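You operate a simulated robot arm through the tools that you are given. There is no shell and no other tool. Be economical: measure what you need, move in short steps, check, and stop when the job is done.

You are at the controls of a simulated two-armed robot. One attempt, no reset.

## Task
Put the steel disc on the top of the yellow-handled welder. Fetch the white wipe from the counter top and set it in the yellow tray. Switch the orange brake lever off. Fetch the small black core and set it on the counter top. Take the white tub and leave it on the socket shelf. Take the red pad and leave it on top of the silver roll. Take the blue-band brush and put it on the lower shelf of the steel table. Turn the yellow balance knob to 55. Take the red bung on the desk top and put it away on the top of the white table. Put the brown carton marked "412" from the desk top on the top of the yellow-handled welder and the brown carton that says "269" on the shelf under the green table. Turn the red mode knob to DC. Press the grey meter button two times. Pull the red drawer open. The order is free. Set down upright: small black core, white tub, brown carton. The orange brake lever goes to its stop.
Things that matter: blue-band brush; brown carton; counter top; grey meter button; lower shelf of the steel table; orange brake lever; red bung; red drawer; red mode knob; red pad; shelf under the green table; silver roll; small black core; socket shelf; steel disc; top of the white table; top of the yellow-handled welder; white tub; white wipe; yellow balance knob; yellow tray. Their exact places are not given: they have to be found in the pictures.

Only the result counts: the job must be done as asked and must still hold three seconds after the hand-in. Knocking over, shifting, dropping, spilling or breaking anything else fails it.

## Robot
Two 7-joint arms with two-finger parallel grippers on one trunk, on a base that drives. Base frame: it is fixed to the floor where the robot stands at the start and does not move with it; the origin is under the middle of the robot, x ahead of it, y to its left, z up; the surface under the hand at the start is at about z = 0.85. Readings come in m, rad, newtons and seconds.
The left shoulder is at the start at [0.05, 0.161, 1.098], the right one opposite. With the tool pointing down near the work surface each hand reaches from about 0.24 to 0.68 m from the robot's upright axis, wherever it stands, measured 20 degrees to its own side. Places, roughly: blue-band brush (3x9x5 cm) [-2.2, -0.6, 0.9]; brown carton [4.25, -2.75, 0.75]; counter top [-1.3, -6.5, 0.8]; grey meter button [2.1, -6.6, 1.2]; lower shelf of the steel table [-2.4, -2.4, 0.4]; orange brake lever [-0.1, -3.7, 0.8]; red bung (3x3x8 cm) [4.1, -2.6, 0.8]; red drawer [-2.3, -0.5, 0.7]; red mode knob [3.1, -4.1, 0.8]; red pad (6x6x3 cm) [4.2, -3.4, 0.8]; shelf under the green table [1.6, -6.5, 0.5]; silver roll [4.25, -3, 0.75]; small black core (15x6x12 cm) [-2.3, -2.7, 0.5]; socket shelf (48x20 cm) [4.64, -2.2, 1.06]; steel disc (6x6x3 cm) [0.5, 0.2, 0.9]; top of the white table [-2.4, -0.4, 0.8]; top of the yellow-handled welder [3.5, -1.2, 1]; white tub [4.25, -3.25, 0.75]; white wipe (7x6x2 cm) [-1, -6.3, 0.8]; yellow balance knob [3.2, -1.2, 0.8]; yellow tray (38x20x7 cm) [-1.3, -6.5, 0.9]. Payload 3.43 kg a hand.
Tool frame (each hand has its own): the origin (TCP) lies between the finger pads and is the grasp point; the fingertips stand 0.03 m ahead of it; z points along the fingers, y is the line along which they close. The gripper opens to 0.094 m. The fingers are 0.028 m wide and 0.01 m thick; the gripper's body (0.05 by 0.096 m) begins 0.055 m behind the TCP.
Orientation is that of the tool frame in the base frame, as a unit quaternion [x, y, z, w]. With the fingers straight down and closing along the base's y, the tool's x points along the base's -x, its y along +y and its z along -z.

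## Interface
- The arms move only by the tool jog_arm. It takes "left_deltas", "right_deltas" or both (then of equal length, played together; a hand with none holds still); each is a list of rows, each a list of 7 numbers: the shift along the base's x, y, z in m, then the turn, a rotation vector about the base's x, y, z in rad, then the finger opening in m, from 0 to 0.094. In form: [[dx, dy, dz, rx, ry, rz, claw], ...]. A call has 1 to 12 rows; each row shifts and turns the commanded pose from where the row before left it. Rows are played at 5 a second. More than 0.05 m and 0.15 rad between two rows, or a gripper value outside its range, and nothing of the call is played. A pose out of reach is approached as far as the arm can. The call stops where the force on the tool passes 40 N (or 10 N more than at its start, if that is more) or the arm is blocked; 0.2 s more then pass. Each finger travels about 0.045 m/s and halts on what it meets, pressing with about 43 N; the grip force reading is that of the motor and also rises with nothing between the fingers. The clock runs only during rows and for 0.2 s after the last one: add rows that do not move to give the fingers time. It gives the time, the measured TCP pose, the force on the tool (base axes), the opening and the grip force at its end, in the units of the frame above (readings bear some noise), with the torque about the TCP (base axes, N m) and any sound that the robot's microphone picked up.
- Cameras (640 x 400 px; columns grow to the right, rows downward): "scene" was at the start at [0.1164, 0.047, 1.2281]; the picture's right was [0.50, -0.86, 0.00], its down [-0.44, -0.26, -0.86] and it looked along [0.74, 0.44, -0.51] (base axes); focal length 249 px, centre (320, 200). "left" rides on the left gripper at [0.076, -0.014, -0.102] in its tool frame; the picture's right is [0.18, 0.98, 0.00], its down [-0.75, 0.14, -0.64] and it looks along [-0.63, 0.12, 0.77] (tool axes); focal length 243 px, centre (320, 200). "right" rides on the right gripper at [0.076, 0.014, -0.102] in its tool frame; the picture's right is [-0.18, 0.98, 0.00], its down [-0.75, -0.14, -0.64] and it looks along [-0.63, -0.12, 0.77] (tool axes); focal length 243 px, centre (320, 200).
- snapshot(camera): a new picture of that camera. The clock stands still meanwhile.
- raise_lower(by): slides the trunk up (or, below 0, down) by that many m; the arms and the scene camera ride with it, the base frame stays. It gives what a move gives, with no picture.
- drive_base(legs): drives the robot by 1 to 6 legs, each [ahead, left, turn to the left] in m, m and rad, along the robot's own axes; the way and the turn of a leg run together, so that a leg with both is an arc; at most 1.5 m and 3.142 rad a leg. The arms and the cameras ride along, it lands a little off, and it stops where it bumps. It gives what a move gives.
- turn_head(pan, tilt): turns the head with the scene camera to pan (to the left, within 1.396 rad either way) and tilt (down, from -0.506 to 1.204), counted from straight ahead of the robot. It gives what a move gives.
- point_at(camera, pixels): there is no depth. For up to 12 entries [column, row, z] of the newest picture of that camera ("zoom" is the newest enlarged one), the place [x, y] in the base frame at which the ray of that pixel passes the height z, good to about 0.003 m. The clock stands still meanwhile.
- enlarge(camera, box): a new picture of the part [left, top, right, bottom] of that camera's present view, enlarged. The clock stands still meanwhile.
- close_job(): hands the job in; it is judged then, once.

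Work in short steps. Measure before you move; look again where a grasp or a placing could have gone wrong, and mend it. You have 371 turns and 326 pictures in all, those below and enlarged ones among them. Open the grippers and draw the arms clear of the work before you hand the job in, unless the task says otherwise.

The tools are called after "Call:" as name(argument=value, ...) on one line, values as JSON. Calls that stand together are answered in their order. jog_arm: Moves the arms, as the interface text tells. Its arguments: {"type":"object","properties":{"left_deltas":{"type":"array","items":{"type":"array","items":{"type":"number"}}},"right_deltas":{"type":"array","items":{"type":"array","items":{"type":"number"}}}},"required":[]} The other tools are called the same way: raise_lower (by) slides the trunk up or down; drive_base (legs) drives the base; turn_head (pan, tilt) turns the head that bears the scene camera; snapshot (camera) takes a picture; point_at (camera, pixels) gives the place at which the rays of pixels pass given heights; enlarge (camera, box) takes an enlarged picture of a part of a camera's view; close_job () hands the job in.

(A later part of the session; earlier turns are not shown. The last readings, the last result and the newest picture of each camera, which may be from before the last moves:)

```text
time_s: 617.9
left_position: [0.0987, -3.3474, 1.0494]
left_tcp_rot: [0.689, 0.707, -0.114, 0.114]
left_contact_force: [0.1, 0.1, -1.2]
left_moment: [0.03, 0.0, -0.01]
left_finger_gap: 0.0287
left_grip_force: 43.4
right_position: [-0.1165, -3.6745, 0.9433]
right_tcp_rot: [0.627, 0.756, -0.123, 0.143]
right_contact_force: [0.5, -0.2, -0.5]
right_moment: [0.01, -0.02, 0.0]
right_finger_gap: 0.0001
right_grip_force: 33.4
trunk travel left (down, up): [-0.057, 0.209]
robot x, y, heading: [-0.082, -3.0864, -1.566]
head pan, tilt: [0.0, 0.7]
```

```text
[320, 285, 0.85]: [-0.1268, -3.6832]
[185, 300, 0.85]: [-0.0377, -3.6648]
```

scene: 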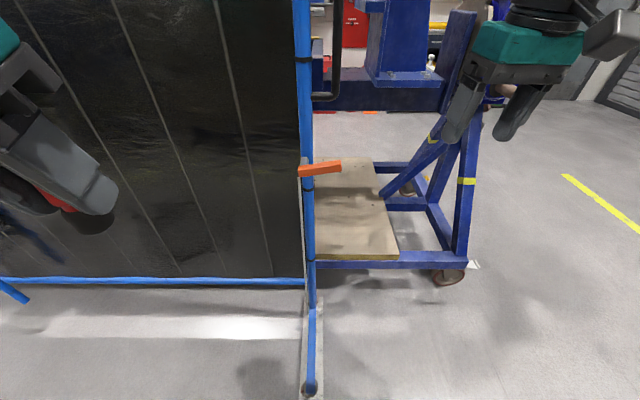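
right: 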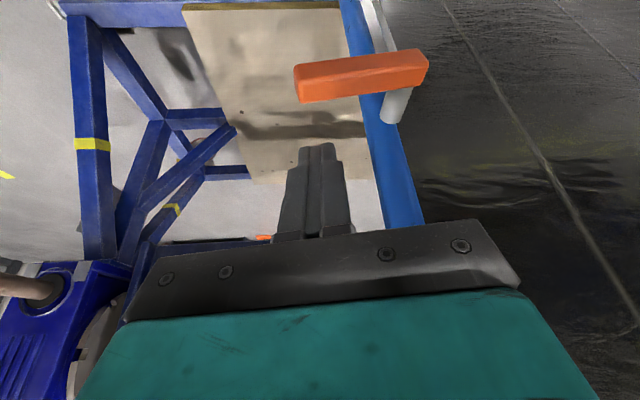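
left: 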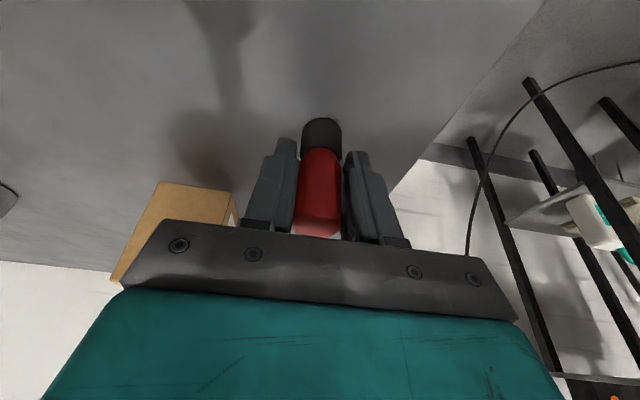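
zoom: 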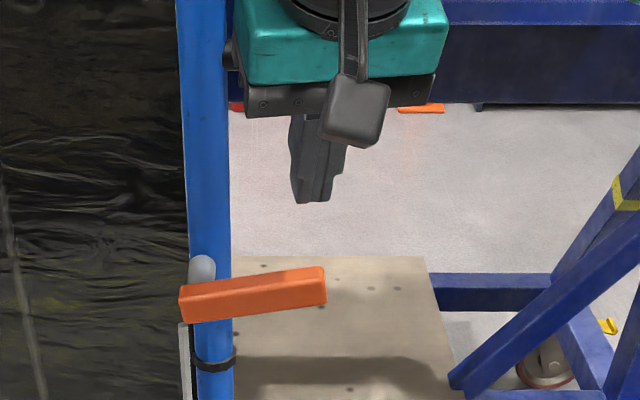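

Aligned over the free end. Push down gently and watch force and movement.

Call:
jog_arm(right_deltas=[[0.0, 0.006, -0.03, 0, 0, 0, 0.0], [0, 0, -0.015, 0, 0, 0, 0.0], [0, 0, -0.01, 0, 0, 0, 0.0], [0, 0, -0.008, 0, 0, 0, 0], [0, 0, -0.008, 0, 0, 0, 0], [0, 0, 0, 0, 0, 0, 0]])

Call:
enlarge(camera="scene", box=[260, 80, 420, 200])

```text
time_s: 618.9
left_position: [0.0989, -3.3437, 1.0498]
left_tcp_rot: [0.689, 0.706, -0.115, 0.115]
left_contact_force: [0.0, -0.2, -0.9]
left_moment: [0.02, 0.05, -0.02]
left_finger_gap: 0.0286
left_grip_force: 43.0
right_position: [-0.1169, -3.6688, 0.8964]
right_tcp_rot: [0.625, 0.754, -0.128, 0.154]
right_contact_force: [-3.4, 12.5, 18.5]
right_moment: [0.39, 0.32, -0.11]
right_finger_gap: 0.0
right_grip_force: 33.0
trunk travel left (down, up): [-0.057, 0.209]
robot x, y, heading: [-0.0836, -3.0885, -1.565]
head pan, tilt: [0.0, 0.7]
stopped in row 4 (right hand): the force on the tool passed its limit at 45 N (the readings are from after the stop); the commanded pose is now the measured one
```

```text
3.33 times, centred on (340, 140) of scene
```

zoom: 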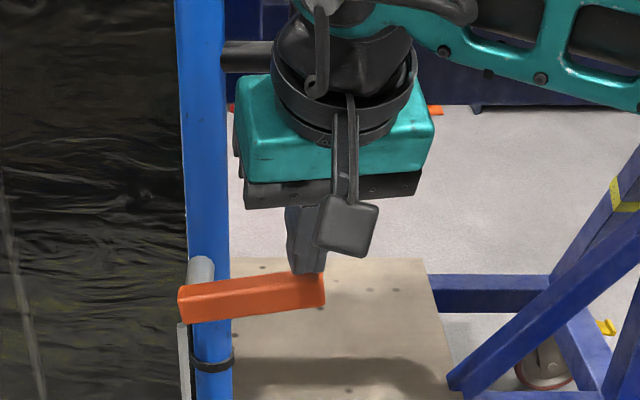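

It does not move down, so it must go up. I lift off, tilt the hand to ~1.1 rad, and shift the base left so it can reach under the bar.

Call:
jog_arm(right_deltas=[[0, 0.0, 0.04, 0, 0, 0, 0.0], [0, 0.04, 0.03, 0, 0, 0, 0.0], [0, 0.045, 0, -0.1, 0, 0, 0.0], [0, 0.02, 0, -0.15, 0, 0, 0], [0, 0, 0, -0.15, 0, 0, 0], [0, 0, 0, -0.15, 0, 0, 0], [0, 0, 0, -0.15, 0, 0, 0], [-0.04, 0, 0, 0, 0, 0, 0], [-0.045, 0, 0, 0, 0, 0, 0], [-0.045, 0, 0, 0, 0, 0, 0], [-0.045, 0, 0, 0, 0, 0, 0], [0, 0, 0, 0, 0, 0, 0]])

Call:
drive_base(legs=[[0, 0.2, 0]])

Call:
snapshot(camera="right")

```text
time_s: 621.5
left_position: [0.0995, -3.3474, 1.0488]
left_tcp_rot: [0.689, 0.707, -0.115, 0.113]
left_contact_force: [-0.3, -0.2, -0.8]
left_moment: [0.0, -0.01, 0.0]
left_finger_gap: 0.0285
left_grip_force: 43.3
right_position: [-0.2915, -3.5681, 0.9635]
right_tcp_rot: [0.537, 0.664, -0.378, 0.357]
right_contact_force: [-0.3, 0.7, -0.3]
right_moment: [0.01, 0.0, 0.03]
right_finger_gap: 0.0001
right_grip_force: 33.2
trunk travel left (down, up): [-0.057, 0.209]
robot x, y, heading: [-0.0827, -3.0893, -1.562]
head pan, tilt: [0.0, 0.7]
```

```text
time_s: 623.9
left_position: [0.3, -3.3465, 1.0476]
left_tcp_rot: [0.688, 0.707, -0.113, 0.114]
left_contact_force: [-0.9, 0.6, -1.3]
left_moment: [0.01, 0.0, 0.03]
left_finger_gap: 0.0288
left_grip_force: 43.2
right_position: [-0.0897, -3.5686, 0.9635]
right_tcp_rot: [0.537, 0.665, -0.377, 0.357]
right_contact_force: [-0.4, 0.5, 0.0]
right_moment: [0.03, -0.02, -0.04]
right_finger_gap: 0.0
right_grip_force: 32.6
trunk travel left (down, up): [-0.057, 0.209]
robot x, y, heading: [0.1164, -3.0874, -1.565]
head pan, tilt: [0.0, 0.7]
```

```text
99 pictures are left
```

right: 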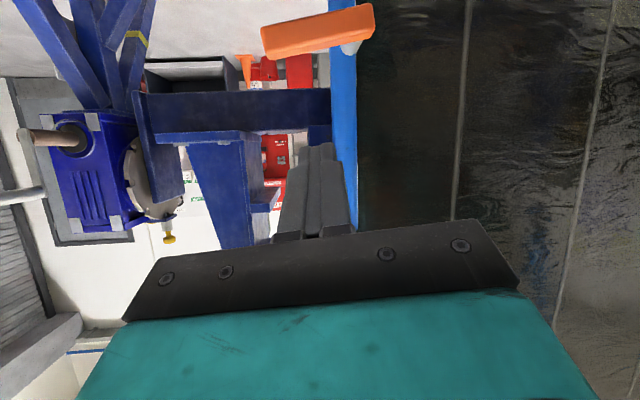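

Go down north of the bar, then forward beneath its free end.

Call:
jog_arm(right_deltas=[[-0.01, 0, -0.04, 0, 0, 0, 0.0], [-0.01, 0, -0.045, 0, 0, 0, 0.0], [0, 0, -0.045, 0, 0, 0, 0.0], [0, 0, -0.033, 0, 0, 0, 0], [0, -0.03, 0, 0, 0, 0, 0], [0, -0.03, 0, 0, 0, 0, 0], [0, -0.035, 0, 0, 0, 0, 0], [0, 0, 0, 0, 0, 0, 0]])

Call:
snapshot(camera="right")

Call:
snapshot(camera="scene")

```text
time_s: 625.4
left_position: [0.2994, -3.3457, 1.0494]
left_tcp_rot: [0.689, 0.707, -0.114, 0.113]
left_contact_force: [-0.8, -1.6, -1.3]
left_moment: [0.03, 0.01, 0.04]
left_finger_gap: 0.0285
left_grip_force: 43.2
right_position: [-0.1107, -3.6389, 0.8764]
right_tcp_rot: [0.538, 0.667, -0.375, 0.355]
right_contact_force: [-1.6, 12.5, 5.3]
right_moment: [0.04, 0.05, -0.13]
right_finger_gap: 0.0002
right_grip_force: 33.1
right hand out of reach, approached as far as the arm can: row 3, 4
trunk travel left (down, up): [-0.057, 0.209]
robot x, y, heading: [0.1185, -3.0892, -1.565]
head pan, tilt: [0.0, 0.7]
stopped in row 7 (right hand): the force on the tool passed its limit at 86 N (the readings are from after the stop); the commanded pose is now the measured one
```

```text
98 pictures are left
```

right: 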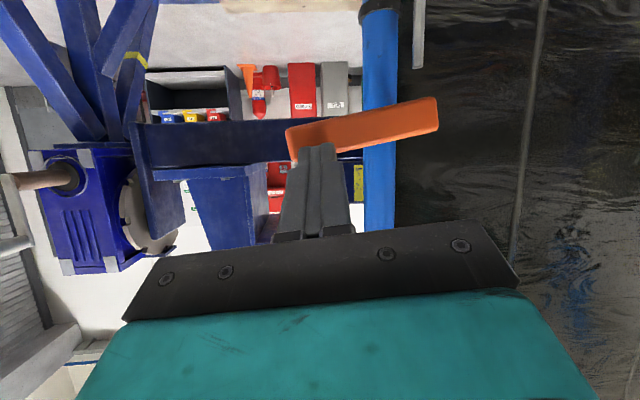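

```text
97 pictures are left
```

scene: 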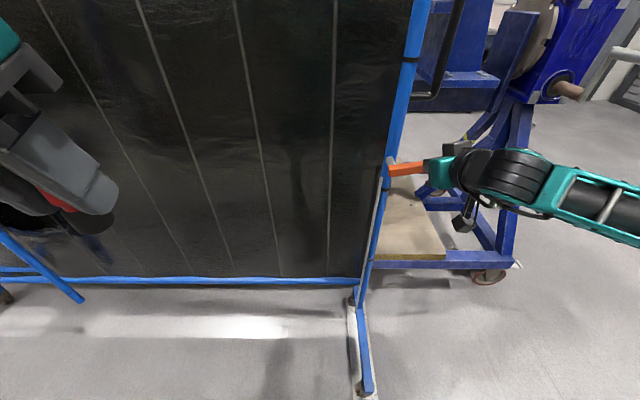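

The hand couldn't get low enough (too folded) and touched the bar's side. I back off and move the base back 0.13 m, then lower.

Call:
jog_arm(right_deltas=[[0, 0.03, 0.01, 0, 0, 0, 0.0], [0, 0.03, 0.0, 0, 0, 0, 0.0], [0, 0, 0, 0, 0, 0, 0]])

Call:
drive_base(legs=[[-0.14, 0.01, 0]])

Call:
jog_arm(right_deltas=[[0, -0.03, -0.03, 0, 0, 0, 0.0], [0, -0.04, -0.02, 0, 0, 0, 0.0], [0, -0.03, -0.03, 0, 0, 0, 0], [0, 0, -0.02, 0, 0, 0, 0], [0, 0, 0, 0, 0, 0, 0]])

Call:
snapshot(camera="right")

```text
time_s: 626.2
left_position: [0.3001, -3.3469, 1.0486]
left_tcp_rot: [0.688, 0.708, -0.114, 0.113]
left_contact_force: [-0.9, -0.5, -0.8]
left_moment: [0.07, 0.05, 0.01]
left_finger_gap: 0.0287
left_grip_force: 42.6
right_position: [-0.1098, -3.5803, 0.8864]
right_tcp_rot: [0.54, 0.667, -0.374, 0.352]
right_contact_force: [0.3, -0.2, -0.9]
right_moment: [0.03, -0.01, -0.01]
right_finger_gap: 0.0
right_grip_force: 32.8
trunk travel left (down, up): [-0.057, 0.209]
robot x, y, heading: [0.1143, -3.0907, -1.562]
head pan, tilt: [0.0, 0.7]
```

```text
time_s: 627.5
left_position: [0.3095, -3.2065, 1.0482]
left_tcp_rot: [0.688, 0.708, -0.114, 0.113]
left_contact_force: [0.1, 0.9, -0.8]
left_moment: [0.01, 0.04, 0.0]
left_finger_gap: 0.029
left_grip_force: 42.7
right_position: [-0.0999, -3.4426, 0.8861]
right_tcp_rot: [0.538, 0.667, -0.375, 0.353]
right_contact_force: [0.5, 0.1, 0.4]
right_moment: [0.01, -0.02, 0.01]
right_finger_gap: 0.0001
right_grip_force: 33.6
trunk travel left (down, up): [-0.057, 0.209]
robot x, y, heading: [0.1234, -2.9495, -1.559]
head pan, tilt: [0.0, 0.7]
```

```text
time_s: 628.8
left_position: [0.3084, -3.2069, 1.0481]
left_tcp_rot: [0.688, 0.708, -0.114, 0.113]
left_contact_force: [0.2, 0.4, -2.0]
left_moment: [0.0, -0.01, 0.0]
left_finger_gap: 0.0288
left_grip_force: 43.0
right_position: [-0.1205, -3.5166, 0.8222]
right_tcp_rot: [0.538, 0.669, -0.373, 0.353]
right_contact_force: [-0.7, -0.2, 0.1]
right_moment: [0.0, 0.02, -0.01]
right_finger_gap: 0.0
right_grip_force: 33.6
right hand out of reach, approached as far as the arm can: row 2, 3, 4
trunk travel left (down, up): [-0.057, 0.209]
robot x, y, heading: [0.1259, -2.9452, -1.563]
head pan, tilt: [0.0, 0.7]
```

```text
96 pictures are left
```

right: 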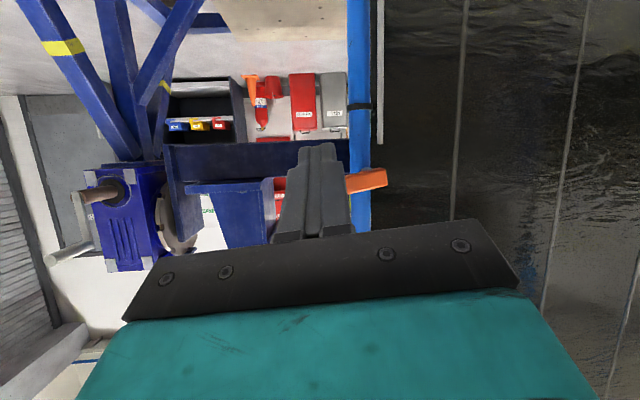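

Lower the trunk 4 cm, then drive ahead 0.14 m to bring the fingers under the bar.

Call:
raise_lower(by=-0.035)

Call:
drive_base(legs=[[0.145, 0.0, 0]])

Call:
snapshot(camera="right")

Call:
enlarge(camera="scene", box=[340, 110, 500, 230])

```text
time_s: 629.5
left_position: [0.3101, -3.2068, 1.0141]
left_tcp_rot: [0.688, 0.708, -0.113, 0.113]
left_contact_force: [-0.4, -0.6, -1.5]
left_moment: [0.02, 0.01, -0.02]
left_finger_gap: 0.0286
left_grip_force: 42.4
right_position: [-0.1195, -3.5166, 0.7878]
right_tcp_rot: [0.538, 0.668, -0.373, 0.354]
right_contact_force: [0.2, 0.0, 0.0]
right_moment: [0.05, -0.01, 0.0]
right_finger_gap: 0.0
right_grip_force: 33.1
trunk travel left (down, up): [-0.022, 0.244]
robot x, y, heading: [0.1298, -2.9498, -1.566]
head pan, tilt: [0.0, 0.7]
```

```text
time_s: 630.9
left_position: [0.3101, -3.3519, 1.0124]
left_tcp_rot: [0.688, 0.708, -0.112, 0.113]
left_contact_force: [0.6, 0.2, -1.1]
left_moment: [-0.01, -0.02, 0.03]
left_finger_gap: 0.0284
left_grip_force: 42.9
right_position: [-0.1188, -3.6615, 0.7876]
right_tcp_rot: [0.538, 0.668, -0.373, 0.353]
right_contact_force: [0.4, 0.4, 0.5]
right_moment: [0.01, 0.01, -0.02]
right_finger_gap: 0.0
right_grip_force: 32.6
trunk travel left (down, up): [-0.022, 0.244]
robot x, y, heading: [0.1269, -3.0975, -1.564]
head pan, tilt: [0.0, 0.7]
```

```text
95 pictures are left
```

right: 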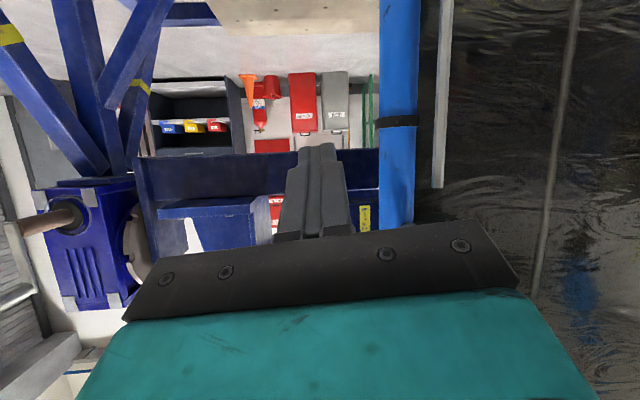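

```text
3.33 times, centred on (420, 170) of scene
```

zoom: 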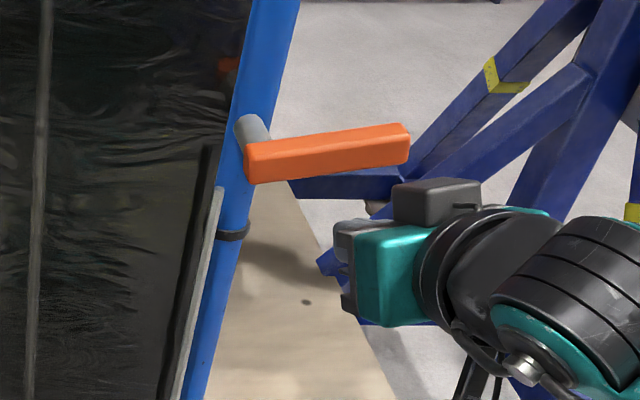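

Fingers are under the bar. Lift step by step.

Call:
jog_arm(right_deltas=[[0, 0, 0.02, 0, 0, 0, 0.0], [0, 0, 0.015, 0, 0, 0, 0.0], [0, 0, 0.01, 0, 0, 0, 0], [0, 0, 0.01, 0, 0, 0, 0], [0, 0, 0.01, 0, 0, 0, 0], [0, 0, 0, 0, 0, 0, 0]])

Call:
enlarge(camera="scene", box=[340, 110, 500, 230])

```text
time_s: 632.3
left_position: [0.3109, -3.3526, 1.0134]
left_tcp_rot: [0.688, 0.708, -0.113, 0.114]
left_contact_force: [0.2, -0.7, -0.1]
left_moment: [-0.02, 0.0, 0.01]
left_finger_gap: 0.0287
left_grip_force: 42.7
right_position: [-0.1196, -3.661, 0.8538]
right_tcp_rot: [0.538, 0.668, -0.373, 0.353]
right_contact_force: [3.0, 6.4, -2.4]
right_moment: [-0.07, 0.04, 0.16]
right_finger_gap: 0.0
right_grip_force: 33.4
trunk travel left (down, up): [-0.022, 0.244]
robot x, y, heading: [0.1265, -3.0943, -1.558]
head pan, tilt: [0.0, 0.7]
```

```text
3.33 times, centred on (420, 170) of scene
```

zoom: 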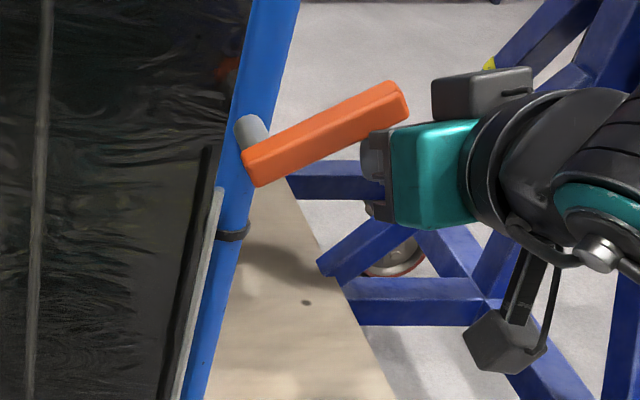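

It moves up. Follow the arc up and toward the hub until the stop.

Call:
jog_arm(right_deltas=[[0.004, 0, 0.012, 0, 0, 0, 0.0], [0.005, 0, 0.012, 0, 0, 0, 0.0], [0.007, 0, 0.012, 0, 0, 0, 0], [0.009, 0, 0.01, 0, 0, 0, 0], [0.01, 0, 0.008, 0, 0, 0, 0], [0, 0, 0, 0, 0, 0, 0]])

Call:
enlarge(camera="scene", box=[340, 90, 500, 210])

```text
time_s: 633.7
left_position: [0.3105, -3.3524, 1.0125]
left_tcp_rot: [0.688, 0.708, -0.113, 0.113]
left_contact_force: [-0.9, 0.0, -0.3]
left_moment: [-0.01, -0.02, 0.02]
left_finger_gap: 0.0288
left_grip_force: 43.2
right_position: [-0.0846, -3.6602, 0.9062]
right_tcp_rot: [0.539, 0.668, -0.373, 0.353]
right_contact_force: [-0.2, 0.7, -0.6]
right_moment: [0.02, 0.02, 0.0]
right_finger_gap: 0.0
right_grip_force: 33.4
trunk travel left (down, up): [-0.022, 0.244]
robot x, y, heading: [0.1275, -3.0917, -1.562]
head pan, tilt: [0.0, 0.7]
```

```text
3.33 times, centred on (420, 150) of scene
```

zoom: 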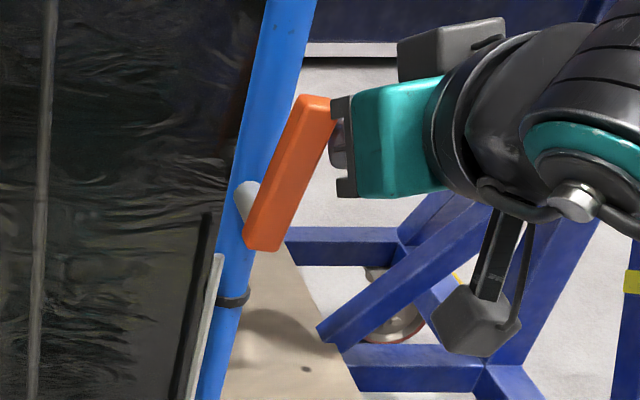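

Now near vertical; continue pushing toward +x.

Call:
jog_arm(right_deltas=[[0.01, 0, 0.004, 0, 0, 0, 0.0], [0.01, 0, 0.0, 0, 0, 0, 0.0], [0.01, 0, 0.0, 0, 0, 0, 0], [0.01, 0, -0.002, 0, 0, 0, 0], [0, 0, 0, 0, 0, 0, 0]])

Call:
enlarge(camera="scene", box=[340, 90, 500, 210])

```text
time_s: 634.9
left_position: [0.3117, -3.3533, 1.013]
left_tcp_rot: [0.688, 0.708, -0.113, 0.113]
left_contact_force: [0.2, -0.3, -0.9]
left_moment: [0.01, 0.03, -0.02]
left_finger_gap: 0.029
left_grip_force: 43.2
right_position: [-0.0429, -3.6608, 0.9091]
right_tcp_rot: [0.537, 0.668, -0.372, 0.355]
right_contact_force: [-0.1, 0.1, -0.2]
right_moment: [-0.01, 0.0, 0.01]
right_finger_gap: 0.0
right_grip_force: 33.2
trunk travel left (down, up): [-0.022, 0.244]
robot x, y, heading: [0.1292, -3.0932, -1.563]
head pan, tilt: [0.0, 0.7]
```

```text
3.33 times, centred on (420, 150) of scene
```

zoom: 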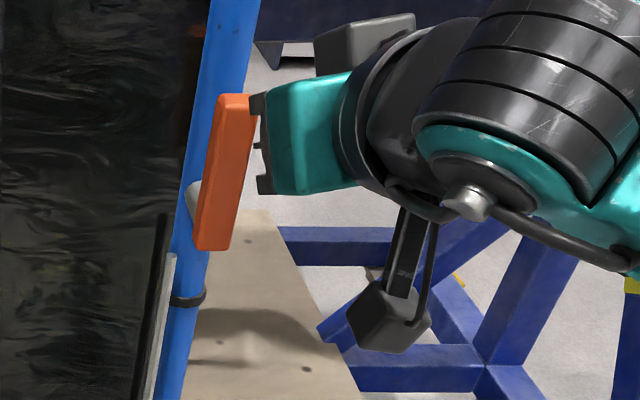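

The post itself seems to have shifted; I measure where the hub is now and compare with before (x≈-0.04).

Call:
snapshot(camera="scene")

Call:
point_at(camera="zoom", pixels=[[200, 215, 0.85], [215, 170, 0.87]])

```text
90 pictures are left
```

scene: 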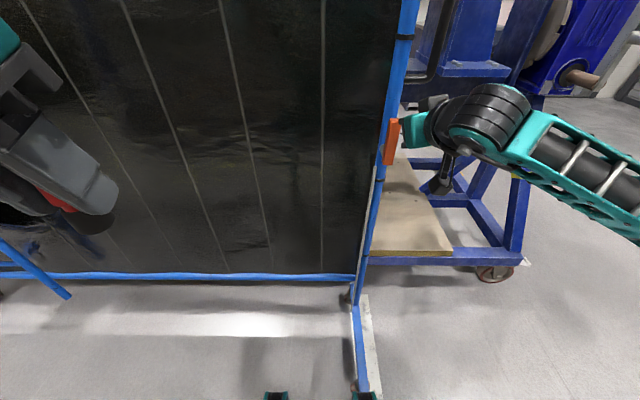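

```text
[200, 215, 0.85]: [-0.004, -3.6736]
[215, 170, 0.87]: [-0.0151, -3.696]
```

With the brake off the screen rolled about 3 cm east. I should bring it back: there is a black pull handle on the post. First withdraw the fingers, then look at the handle.

Call:
jog_arm(right_deltas=[[-0.03, 0.0, 0.0, 0, 0, 0, 0.0], [-0.02, 0.04, 0.0, 0, 0, 0, 0.0], [0, 0.045, 0.0, 0, 0, 0, 0], [0, 0.03, 0.03, 0, 0, 0, 0], [0, 0, 0.04, 0, 0, 0, 0], [0, 0, 0, 0, 0, 0, 0]])

Call:
turn_head(pan=-0.3, tilt=0.3)

Call:
snapshot(camera="scene")

Call:
snapshot(camera="right")

```text
time_s: 636.3
left_position: [0.3109, -3.353, 1.0141]
left_tcp_rot: [0.688, 0.708, -0.114, 0.113]
left_contact_force: [-0.2, -1.1, -0.8]
left_moment: [0.02, 0.06, -0.02]
left_finger_gap: 0.0289
left_grip_force: 42.7
right_position: [-0.0951, -3.5442, 0.9777]
right_tcp_rot: [0.538, 0.668, -0.373, 0.354]
right_contact_force: [-0.7, 0.7, 0.5]
right_moment: [-0.01, 0.03, -0.03]
right_finger_gap: 0.0
right_grip_force: 32.9
trunk travel left (down, up): [-0.022, 0.244]
robot x, y, heading: [0.1258, -3.0943, -1.565]
head pan, tilt: [0.0, 0.7]
```

```text
time_s: 637.2
left_position: [0.3106, -3.3529, 1.013]
left_tcp_rot: [0.688, 0.708, -0.113, 0.114]
left_contact_force: [-0.3, 0.0, -2.0]
left_moment: [-0.03, -0.01, -0.02]
left_finger_gap: 0.0287
left_grip_force: 43.1
right_position: [-0.0939, -3.5442, 0.9799]
right_tcp_rot: [0.538, 0.668, -0.372, 0.354]
right_contact_force: [-0.5, -0.4, 0.2]
right_moment: [0.02, 0.02, -0.01]
right_finger_gap: 0.0001
right_grip_force: 32.8
trunk travel left (down, up): [-0.022, 0.244]
robot x, y, heading: [0.1238, -3.092, -1.563]
head pan, tilt: [-0.3, 0.3]
```

```text
89 pictures are left
```

scene: 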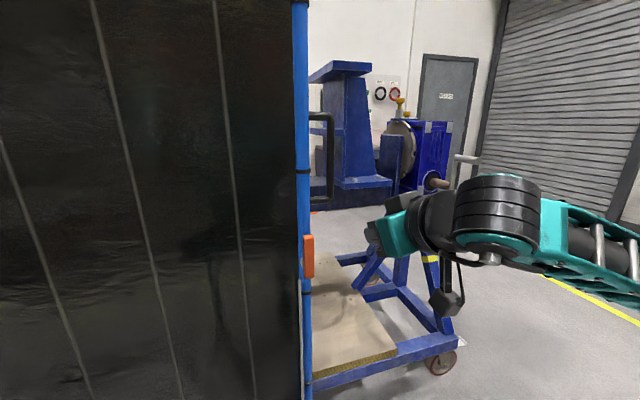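

```text
88 pictures are left
```

right: 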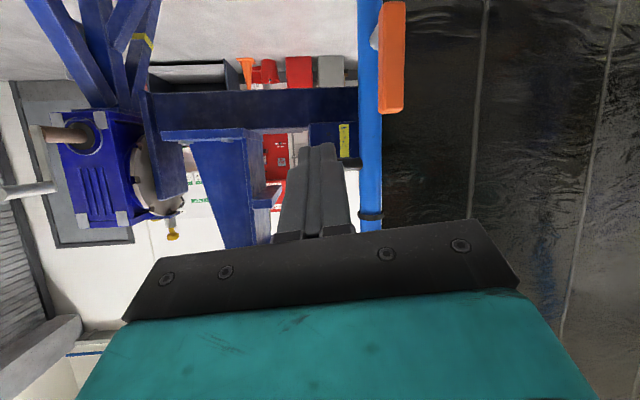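

The lever is up at its stop. The pull handle bar is around x≈-0.07, z 0.97–1.15. I open the fingers and line up in front of it.

Call:
jog_arm(right_deltas=[[0.01, 0.0, 0.04, 0, 0, 0, 0.05], [0.012, 0.0, 0.045, 0, 0, 0, 0.05], [0, -0.04, 0.0, 0, 0, 0, 0.05], [0, -0.04, 0.0, 0, 0, 0, 0.05], [0, 0, 0, 0, 0, 0, 0.05]])

Call:
snapshot(camera="right")

Call:
enlarge(camera="scene", box=[260, 80, 420, 220])

```text
time_s: 638.4
left_position: [0.3107, -3.3526, 1.0132]
left_tcp_rot: [0.688, 0.708, -0.113, 0.113]
left_contact_force: [0.2, 0.0, -0.4]
left_moment: [-0.01, 0.02, 0.01]
left_finger_gap: 0.0286
left_grip_force: 43.0
right_position: [-0.0728, -3.6241, 1.065]
right_tcp_rot: [0.538, 0.668, -0.373, 0.354]
right_contact_force: [0.0, 1.0, 0.3]
right_moment: [-0.01, 0.0, 0.02]
right_finger_gap: 0.0499
right_grip_force: 0.1
trunk travel left (down, up): [-0.022, 0.244]
robot x, y, heading: [0.1269, -3.0919, -1.559]
head pan, tilt: [-0.3, 0.3]
```

```text
87 pictures are left
```

right: 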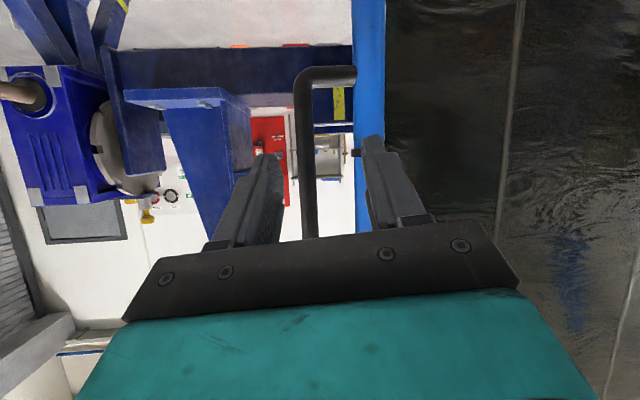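

```text
2.86 times, centred on (340, 150) of scene
```

zoom: 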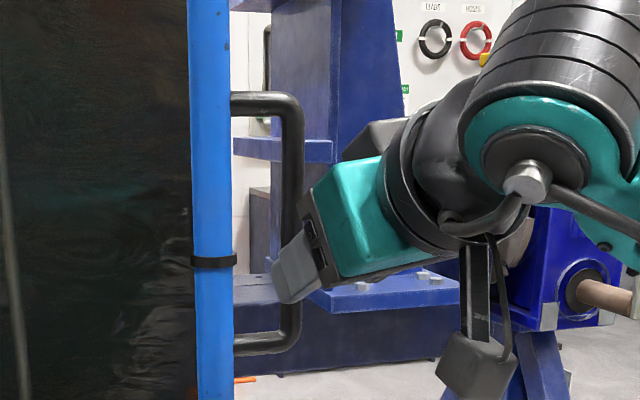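

The handle bar lies between the fingers. Narrow to 0.042, shift x -0.005 and advance.

Call:
jog_arm(right_deltas=[[-0.005, 0.0, 0.0, 0, 0, 0, 0.042], [-0.001, -0.03, 0.0, 0, 0, 0, 0.042], [-0.001, -0.03, 0, 0, 0, 0, 0.042], [0, 0, 0, 0, 0, 0, 0.042]])

Call:
snapshot(camera="right")

```text
time_s: 639.4
left_position: [0.3104, -3.3525, 1.0119]
left_tcp_rot: [0.688, 0.708, -0.113, 0.112]
left_contact_force: [0.2, -0.3, -0.4]
left_moment: [0.01, 0.01, 0.03]
left_finger_gap: 0.0287
left_grip_force: 43.1
right_position: [-0.0795, -3.6866, 1.0637]
right_tcp_rot: [0.538, 0.668, -0.373, 0.353]
right_contact_force: [0.2, 0.5, 0.1]
right_moment: [0.01, 0.02, 0.02]
right_finger_gap: 0.0419
right_grip_force: 0.0
trunk travel left (down, up): [-0.022, 0.244]
robot x, y, heading: [0.1288, -3.0955, -1.57]
head pan, tilt: [-0.3, 0.3]
```

```text
85 pictures are left
```

right: 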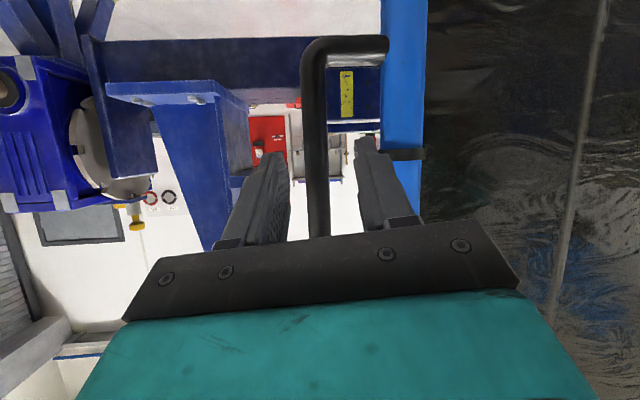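

Call:
jog_arm(right_deltas=[[0, -0.025, 0.0, 0, 0, 0, 0.042], [0, 0, 0, 0, 0, 0, 0.03], [0, 0, 0, 0, 0, 0, 0.01], [0, 0, 0, 0, 0, 0, 0.005], [0, 0, 0, 0, 0, 0, 0.005], [0, 0, 0, 0, 0, 0, 0.005]])

Call:
snapshot(camera="right")

```text
time_s: 640.8
left_position: [0.3094, -3.3535, 1.0129]
left_tcp_rot: [0.689, 0.707, -0.113, 0.113]
left_contact_force: [-0.6, 0.0, -1.5]
left_moment: [-0.02, 0.0, 0.02]
left_finger_gap: 0.0286
left_grip_force: 43.0
right_position: [-0.0815, -3.7127, 1.0636]
right_tcp_rot: [0.54, 0.667, -0.373, 0.354]
right_contact_force: [-8.0, -4.2, 4.5]
right_moment: [0.3, -0.85, -0.4]
right_finger_gap: 0.0198
right_grip_force: 44.8
trunk travel left (down, up): [-0.022, 0.244]
robot x, y, heading: [0.1236, -3.0944, -1.562]
head pan, tilt: [-0.3, 0.3]
```

```text
84 pictures are left
```

right: 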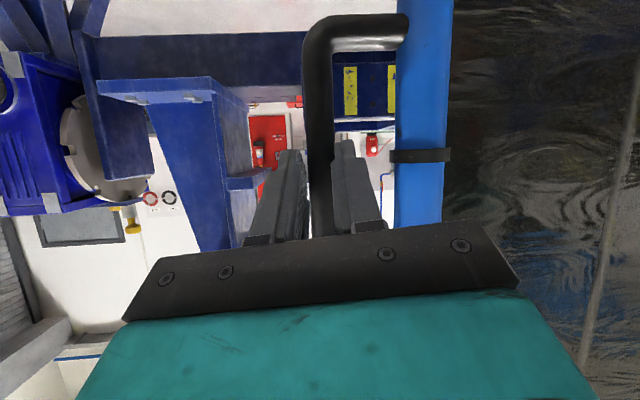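

Handle gripped. By image comparison the screen had shifted ≈3.7 cm; I pull it back west by that.

Call:
jog_arm(right_deltas=[[-0.008, 0, 0, 0, 0, 0, 0.005], [-0.008, 0, 0, 0, 0, 0, 0.005], [-0.008, 0, 0, 0, 0, 0, 0.005], [-0.008, 0, 0, 0, 0, 0, 0.005], [-0.005, 0, 0, 0, 0, 0, 0.005], [0, 0, 0, 0, 0, 0, 0.005]])

Call:
turn_head(pan=0.0, tilt=0.7)

Call:
enlarge(camera="scene", box=[340, 90, 500, 210])

```text
time_s: 642.2
left_position: [0.3099, -3.3528, 1.0134]
left_tcp_rot: [0.688, 0.708, -0.115, 0.112]
left_contact_force: [0.3, 0.2, -1.1]
left_moment: [0.01, -0.01, -0.01]
left_finger_gap: 0.0287
left_grip_force: 43.5
right_position: [-0.1168, -3.7132, 1.0626]
right_tcp_rot: [0.539, 0.668, -0.372, 0.353]
right_contact_force: [2.8, -3.5, 0.4]
right_moment: [0.63, -0.87, 0.09]
right_finger_gap: 0.0195
right_grip_force: 45.0
trunk travel left (down, up): [-0.022, 0.244]
robot x, y, heading: [0.1244, -3.0946, -1.565]
head pan, tilt: [-0.3, 0.3]
```

```text
time_s: 643.0
left_position: [0.3098, -3.3536, 1.0133]
left_tcp_rot: [0.688, 0.708, -0.113, 0.113]
left_contact_force: [0.7, 0.6, -1.2]
left_moment: [0.01, 0.0, 0.03]
left_finger_gap: 0.0284
left_grip_force: 42.8
right_position: [-0.1168, -3.7114, 1.0635]
right_tcp_rot: [0.539, 0.668, -0.373, 0.354]
right_contact_force: [3.1, -0.4, -3.7]
right_moment: [0.27, -0.9, 0.04]
right_finger_gap: 0.0192
right_grip_force: 45.3
trunk travel left (down, up): [-0.022, 0.244]
robot x, y, heading: [0.1272, -3.0948, -1.565]
head pan, tilt: [0.0, 0.7]
```

```text
3.33 times, centred on (420, 150) of scene
```

zoom: 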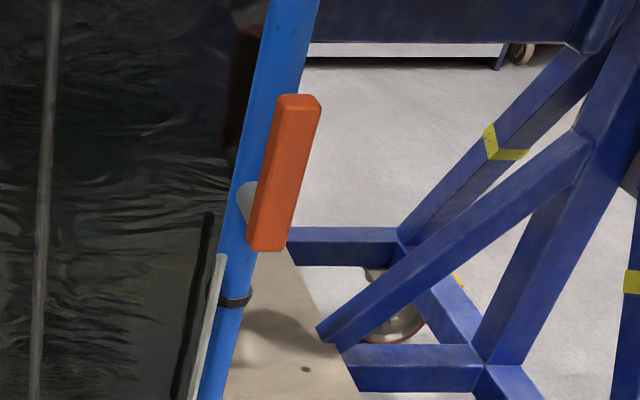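

Post, band and seam now match the reference picture within a millimetre or two. Release the handle and retreat.

Call:
jog_arm(right_deltas=[[0, 0, 0, 0, 0, 0, 0.025], [0, 0, 0, 0, 0, 0, 0.038], [0, 0, 0, 0, 0, 0, 0.038], [0, 0.03, 0, 0, 0, 0, 0.038], [0, 0.04, 0, 0, 0, 0, 0.038], [0, 0.045, 0, 0, 0, 0, 0.038], [0, 0.045, 0, 0, 0, 0, 0.038], [0, 0, 0, 0, 0, 0, 0.038]])

Call:
enlarge(camera="scene", box=[340, 90, 500, 210])

```text
time_s: 644.8
left_position: [0.3098, -3.3533, 1.0127]
left_tcp_rot: [0.688, 0.708, -0.113, 0.113]
left_contact_force: [0.4, -0.3, -0.8]
left_moment: [0.02, 0.01, 0.05]
left_finger_gap: 0.0287
left_grip_force: 43.0
right_position: [-0.1157, -3.5487, 1.0649]
right_tcp_rot: [0.539, 0.668, -0.372, 0.353]
right_contact_force: [0.3, 0.0, 1.5]
right_moment: [-0.01, 0.0, -0.02]
right_finger_gap: 0.0376
right_grip_force: 0.1
trunk travel left (down, up): [-0.022, 0.244]
robot x, y, heading: [0.1269, -3.0951, -1.562]
head pan, tilt: [0.0, 0.7]
```

```text
3.33 times, centred on (420, 150) of scene
```

zoom: 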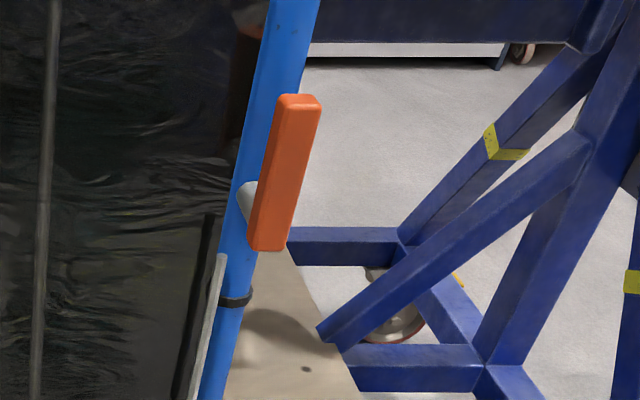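

Lever off, screen in place. Next the white table in the west. I tuck the right hand, turn to face west and drive.

Call:
jog_arm(right_deltas=[[0, 0.03, 0, 0.15, 0, 0, 0.05], [0, 0.03, 0, 0.15, 0, 0, 0.05], [0, 0.03, 0, 0.15, 0, 0, 0.05], [0, 0.02, 0, 0.15, 0, 0, 0.05], [0, 0.0, 0, 0.15, 0, 0, 0.05], [0, 0, 0, 0.15, 0, 0, 0.05], [0, 0, 0, 0.1, 0, 0, 0.05], [0, 0, 0, 0, 0, 0, 0.05]])

Call:
drive_base(legs=[[-0.15, 0, 0], [0, 0, -1.58], [1.4, 0, 0], [0, -1.3, 0]])

Call:
turn_head(pan=0.0, tilt=0.4)

Call:
snapshot(camera="scene")

```text
time_s: 646.6
left_position: [0.3117, -3.3531, 1.0125]
left_tcp_rot: [0.688, 0.708, -0.113, 0.113]
left_contact_force: [0.4, 0.8, -1.9]
left_moment: [0.02, -0.01, 0.02]
left_finger_gap: 0.0285
left_grip_force: 42.8
right_position: [-0.1162, -3.4408, 1.0648]
right_tcp_rot: [0.642, 0.764, -0.007, 0.053]
right_contact_force: [-0.7, -0.3, -1.1]
right_moment: [-0.02, 0.01, 0.03]
right_finger_gap: 0.0501
right_grip_force: 0.1
trunk travel left (down, up): [-0.022, 0.244]
robot x, y, heading: [0.1255, -3.0965, -1.567]
head pan, tilt: [0.0, 0.7]
```

```text
time_s: 669.5
left_position: [-1.5126, -1.8192, 1.0134]
left_tcp_rot: [0.987, -0.002, -0.16, -0.003]
left_contact_force: [0.7, -0.5, -1.4]
left_moment: [0.0, 0.03, 0.0]
left_finger_gap: 0.0287
left_grip_force: 43.3
right_position: [-1.5868, -1.3908, 1.065]
right_tcp_rot: [0.996, 0.072, -0.043, 0.032]
right_contact_force: [0.1, -0.3, 0.1]
right_moment: [0.01, -0.01, 0.02]
right_finger_gap: 0.0501
right_grip_force: 0.0
trunk travel left (down, up): [-0.022, 0.244]
robot x, y, heading: [-1.2495, -1.646, 3.112]
head pan, tilt: [0.0, 0.7]
```

```text
time_s: 670.3
left_position: [-1.5116, -1.82, 1.0133]
left_tcp_rot: [0.987, -0.001, -0.159, -0.002]
left_contact_force: [0.0, 1.0, -0.3]
left_moment: [0.02, 0.0, 0.03]
left_finger_gap: 0.0287
left_grip_force: 42.3
right_position: [-1.5875, -1.3917, 1.0637]
right_tcp_rot: [0.996, 0.072, -0.044, 0.033]
right_contact_force: [-0.3, 0.0, -0.2]
right_moment: [-0.01, 0.0, 0.01]
right_finger_gap: 0.0501
right_grip_force: 0.0
trunk travel left (down, up): [-0.022, 0.244]
robot x, y, heading: [-1.2486, -1.6429, 3.116]
head pan, tilt: [0.0, 0.4]
```

```text
81 pictures are left
```

scene: 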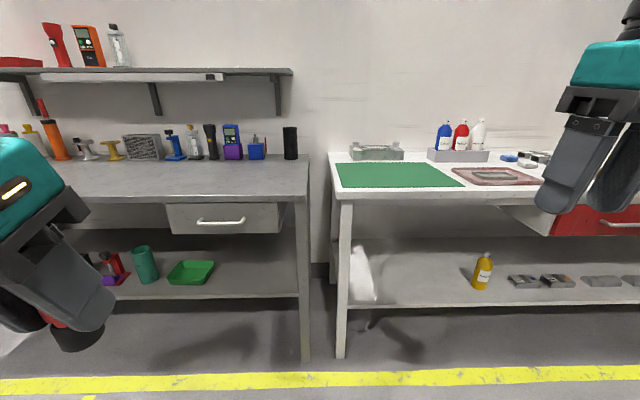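

Steel table left, white table right with the red drawer. Move along to face the white table.

Call:
drive_base(legs=[[0, -0.95, 0.025], [0.1, 0, 0]])

Call:
turn_head(pan=0.0, tilt=0.55)

Call:
snapshot(camera="scene")

```text
time_s: 679.8
left_position: [-1.596, -0.862, 1.0124]
left_tcp_rot: [0.987, 0.006, -0.159, -0.001]
left_contact_force: [-0.6, 1.1, -1.4]
left_moment: [-0.02, -0.02, -0.01]
left_finger_gap: 0.0286
left_grip_force: 43.0
right_position: [-1.6777, -0.4337, 1.0652]
right_tcp_rot: [0.995, 0.079, -0.041, 0.033]
right_contact_force: [0.0, 0.3, 0.6]
right_moment: [0.03, -0.05, -0.03]
right_finger_gap: 0.05
right_grip_force: 0.1
trunk travel left (down, up): [-0.022, 0.244]
robot x, y, heading: [-1.3351, -0.6848, 3.132]
head pan, tilt: [0.0, 0.4]
```

```text
time_s: 680.5
left_position: [-1.5962, -0.8619, 1.0128]
left_tcp_rot: [0.987, 0.006, -0.16, -0.002]
left_contact_force: [0.0, 0.6, -0.8]
left_moment: [0.0, 0.0, -0.02]
left_finger_gap: 0.0288
left_grip_force: 42.9
right_position: [-1.6775, -0.4343, 1.0654]
right_tcp_rot: [0.995, 0.079, -0.043, 0.033]
right_contact_force: [0.6, 0.5, -0.3]
right_moment: [-0.03, -0.01, -0.02]
right_finger_gap: 0.0503
right_grip_force: 0.0
trunk travel left (down, up): [-0.022, 0.244]
robot x, y, heading: [-1.3337, -0.6808, 3.138]
head pan, tilt: [0.0, 0.55]
```

```text
80 pictures are left
```

scene: 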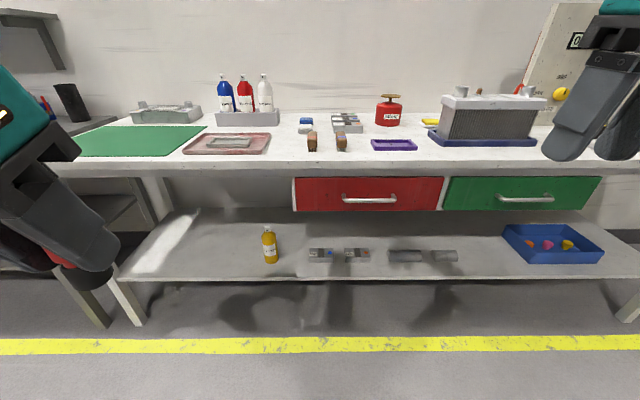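

Enlarge the table top and drawer to identify the blue-band brush.

Call:
enlarge(camera="scene", box=[260, 100, 460, 225])

Call:
point_at(camera="scene", pixels=[[312, 150, 0.85], [341, 150, 0.85], [370, 200, 0.73], [320, 173, 0.85], [200, 173, 0.85], [370, 168, 0.85], [240, 168, 0.85]])

```text
3.20 times, centred on (360, 162) of scene
```

zoom: 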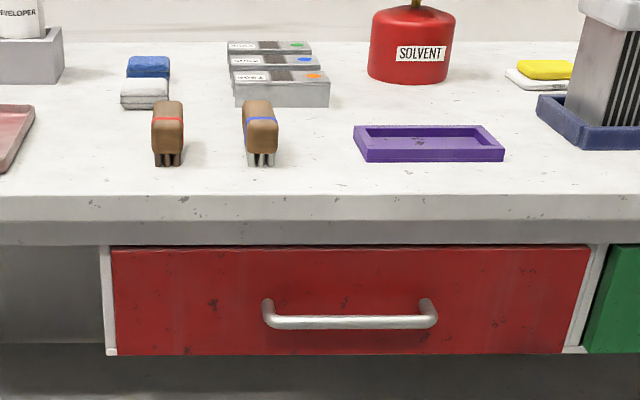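

```text
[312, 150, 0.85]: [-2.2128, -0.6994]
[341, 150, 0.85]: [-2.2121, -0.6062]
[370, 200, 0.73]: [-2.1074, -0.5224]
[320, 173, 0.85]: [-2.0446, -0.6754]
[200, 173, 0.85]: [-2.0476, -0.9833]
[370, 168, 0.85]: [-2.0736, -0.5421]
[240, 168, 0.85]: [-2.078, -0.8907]
```

Blue-band brush ≈(-2.2,-0.606); drawer handle ≈(-2.1,-0.52,0.73). First the bung: drive 0.26 m closer and bring the left hand over the free front spot (-2.12,-0.765).

Call:
drive_base(legs=[[0.26, 0, 0]])

Call:
jog_arm(left_deltas=[[-0.04, 0.02, 0, 0, 0, 0, 0.01], [-0.04, 0.02, 0, 0, 0, 0, 0.01], [-0.04, 0.02, 0, 0, 0, 0, 0.01], [-0.04, 0.02, 0, 0, 0, 0, 0.01], [-0.04, 0.017, 0, 0, 0, 0, 0.01], [-0.04, 0, -0.01, 0, 0, 0, 0.01], [-0.018, 0, -0.02, 0, 0, 0, 0.01], [0, 0, 0, 0, 0, 0, 0.01]])

Call:
turn_head(pan=0.1, tilt=0.8)

Call:
snapshot(camera="scene")

Call:
snapshot(camera="left")

```text
time_s: 682.4
left_position: [-1.8488, -0.8631, 1.0135]
left_tcp_rot: [0.987, 0.009, -0.159, -0.001]
left_contact_force: [0.2, -0.3, -1.1]
left_moment: [0.03, -0.05, 0.01]
left_finger_gap: 0.0285
left_grip_force: 43.2
right_position: [-1.9345, -0.4357, 1.0655]
right_tcp_rot: [0.995, 0.082, -0.043, 0.033]
right_contact_force: [-0.1, 0.0, -0.3]
right_moment: [0.04, 0.0, 0.02]
right_finger_gap: 0.05
right_grip_force: 0.0
trunk travel left (down, up): [-0.022, 0.244]
robot x, y, heading: [-1.587, -0.684, 3.141]
head pan, tilt: [0.0, 0.55]
```

```text
time_s: 684.2
left_position: [-2.0667, -0.7988, 0.9934]
left_tcp_rot: [0.987, 0.009, -0.16, -0.001]
left_contact_force: [-0.3, -0.4, -1.6]
left_moment: [0.01, 0.01, 0.01]
left_finger_gap: 0.0287
left_grip_force: 43.2
left hand out of reach, approached as far as the arm can: row 5, 6, 7
right_position: [-1.9341, -0.4357, 1.0654]
right_tcp_rot: [0.995, 0.082, -0.043, 0.031]
right_contact_force: [0.8, -0.5, 1.1]
right_moment: [0.03, -0.03, -0.01]
right_finger_gap: 0.05
right_grip_force: 0.1
trunk travel left (down, up): [-0.022, 0.244]
robot x, y, heading: [-1.5864, -0.6788, 3.135]
head pan, tilt: [0.0, 0.55]
```

```text
time_s: 685.0
left_position: [-2.0663, -0.7992, 0.9938]
left_tcp_rot: [0.987, 0.009, -0.161, -0.003]
left_contact_force: [0.0, -0.6, -1.8]
left_moment: [0.03, 0.01, -0.02]
left_finger_gap: 0.0288
left_grip_force: 42.9
right_position: [-1.9326, -0.435, 1.0652]
right_tcp_rot: [0.995, 0.082, -0.044, 0.032]
right_contact_force: [-0.1, 0.7, -0.5]
right_moment: [0.03, -0.01, -0.03]
right_finger_gap: 0.05
right_grip_force: 0.1
trunk travel left (down, up): [-0.022, 0.244]
robot x, y, heading: [-1.5887, -0.6783, 3.139]
head pan, tilt: [0.099, 0.799]
```

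```text
78 pictures are left
```

scene: 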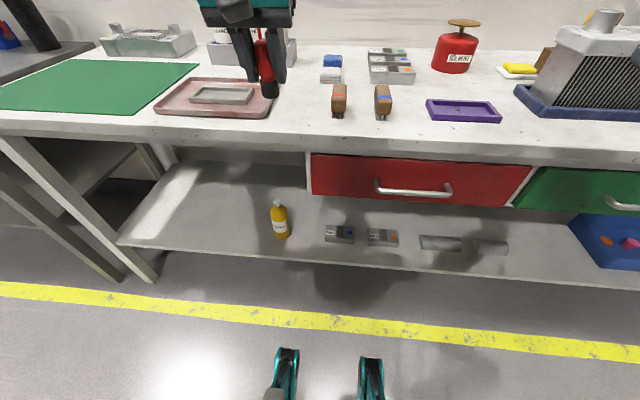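

```text
77 pictures are left
```

left: 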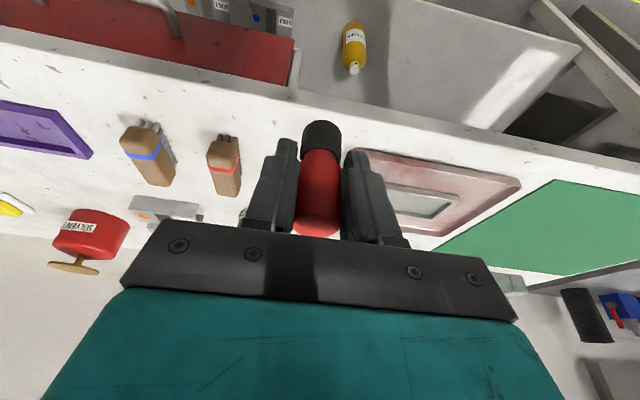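

I need 6 cm more: drive ahead 0.1 m, then shift the hand toward y -0.76.

Call:
drive_base(legs=[[0.1, 0, 0]])

Call:
jog_arm(left_deltas=[[0.02, 0.03, 0.0, 0, 0, 0, 0.01], [0.02, 0.01, -0.02, 0, 0, 0, 0.01], [0, 0, -0.02, 0, 0, 0, 0.01], [0, 0, 0, 0, 0, 0, 0.01]])

Call:
snapshot(camera="scene")

Call:
snapshot(camera="left")

```text
time_s: 686.1
left_position: [-2.1646, -0.7991, 0.9942]
left_tcp_rot: [0.987, 0.01, -0.16, -0.001]
left_contact_force: [-0.3, -0.1, -1.3]
left_moment: [0.0, 0.0, 0.01]
left_finger_gap: 0.0287
left_grip_force: 43.0
right_position: [-2.0336, -0.4357, 1.0644]
right_tcp_rot: [0.995, 0.084, -0.044, 0.033]
right_contact_force: [0.2, -0.2, -0.5]
right_moment: [-0.02, 0.0, 0.02]
right_finger_gap: 0.0501
right_grip_force: 0.1
trunk travel left (down, up): [-0.022, 0.244]
robot x, y, heading: [-1.6877, -0.6822, 3.138]
head pan, tilt: [0.099, 0.799]
```

```text
time_s: 687.1
left_position: [-2.1338, -0.7862, 0.9652]
left_tcp_rot: [0.987, 0.01, -0.16, -0.001]
left_contact_force: [0.0, 0.3, -0.7]
left_moment: [-0.02, 0.01, 0.0]
left_finger_gap: 0.0287
left_grip_force: 42.7
left hand out of reach, approached as far as the arm can: row 1
right_position: [-2.0336, -0.4342, 1.0662]
right_tcp_rot: [0.995, 0.083, -0.043, 0.032]
right_contact_force: [0.3, 0.0, -0.5]
right_moment: [-0.01, 0.01, -0.03]
right_finger_gap: 0.0499
right_grip_force: 0.1
trunk travel left (down, up): [-0.022, 0.244]
robot x, y, heading: [-1.6846, -0.6829, 3.142]
head pan, tilt: [0.099, 0.799]
```

```text
76 pictures are left
```

scene: 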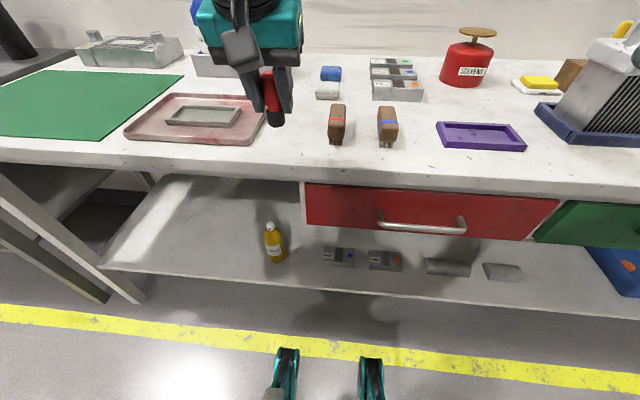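

```text
75 pictures are left
```

left: 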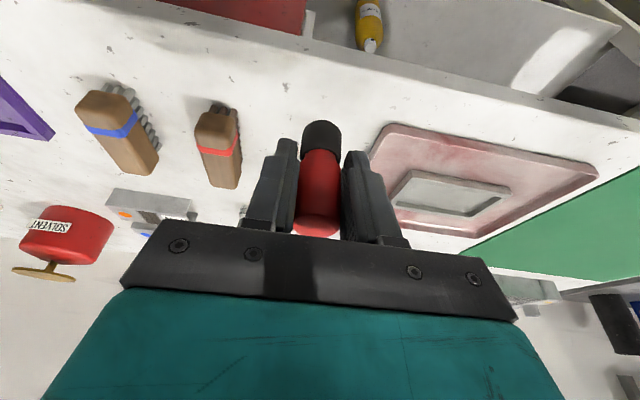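

Call:
point_at(camera="scene", pixels=[[248, 144, 0.83], [248, 144, 0.86], [266, 117, 0.86], [386, 144, 0.83], [386, 144, 0.86], [338, 146, 0.86]])

Call:
point_at(camera="left", pixels=[[372, 155, 0.83], [372, 155, 0.86], [392, 125, 0.86], [392, 125, 0.83], [105, 92, 0.9], [150, 172, 0.9]])

```text
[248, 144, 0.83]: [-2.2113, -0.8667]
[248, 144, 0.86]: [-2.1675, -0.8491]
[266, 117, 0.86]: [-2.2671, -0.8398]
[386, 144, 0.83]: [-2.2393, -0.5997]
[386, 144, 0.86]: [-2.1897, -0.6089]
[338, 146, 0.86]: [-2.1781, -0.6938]
```

```text
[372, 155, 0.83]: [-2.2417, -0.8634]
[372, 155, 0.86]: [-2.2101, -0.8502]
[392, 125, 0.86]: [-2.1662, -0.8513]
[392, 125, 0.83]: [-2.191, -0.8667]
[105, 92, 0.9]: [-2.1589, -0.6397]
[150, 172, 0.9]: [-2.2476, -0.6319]
```

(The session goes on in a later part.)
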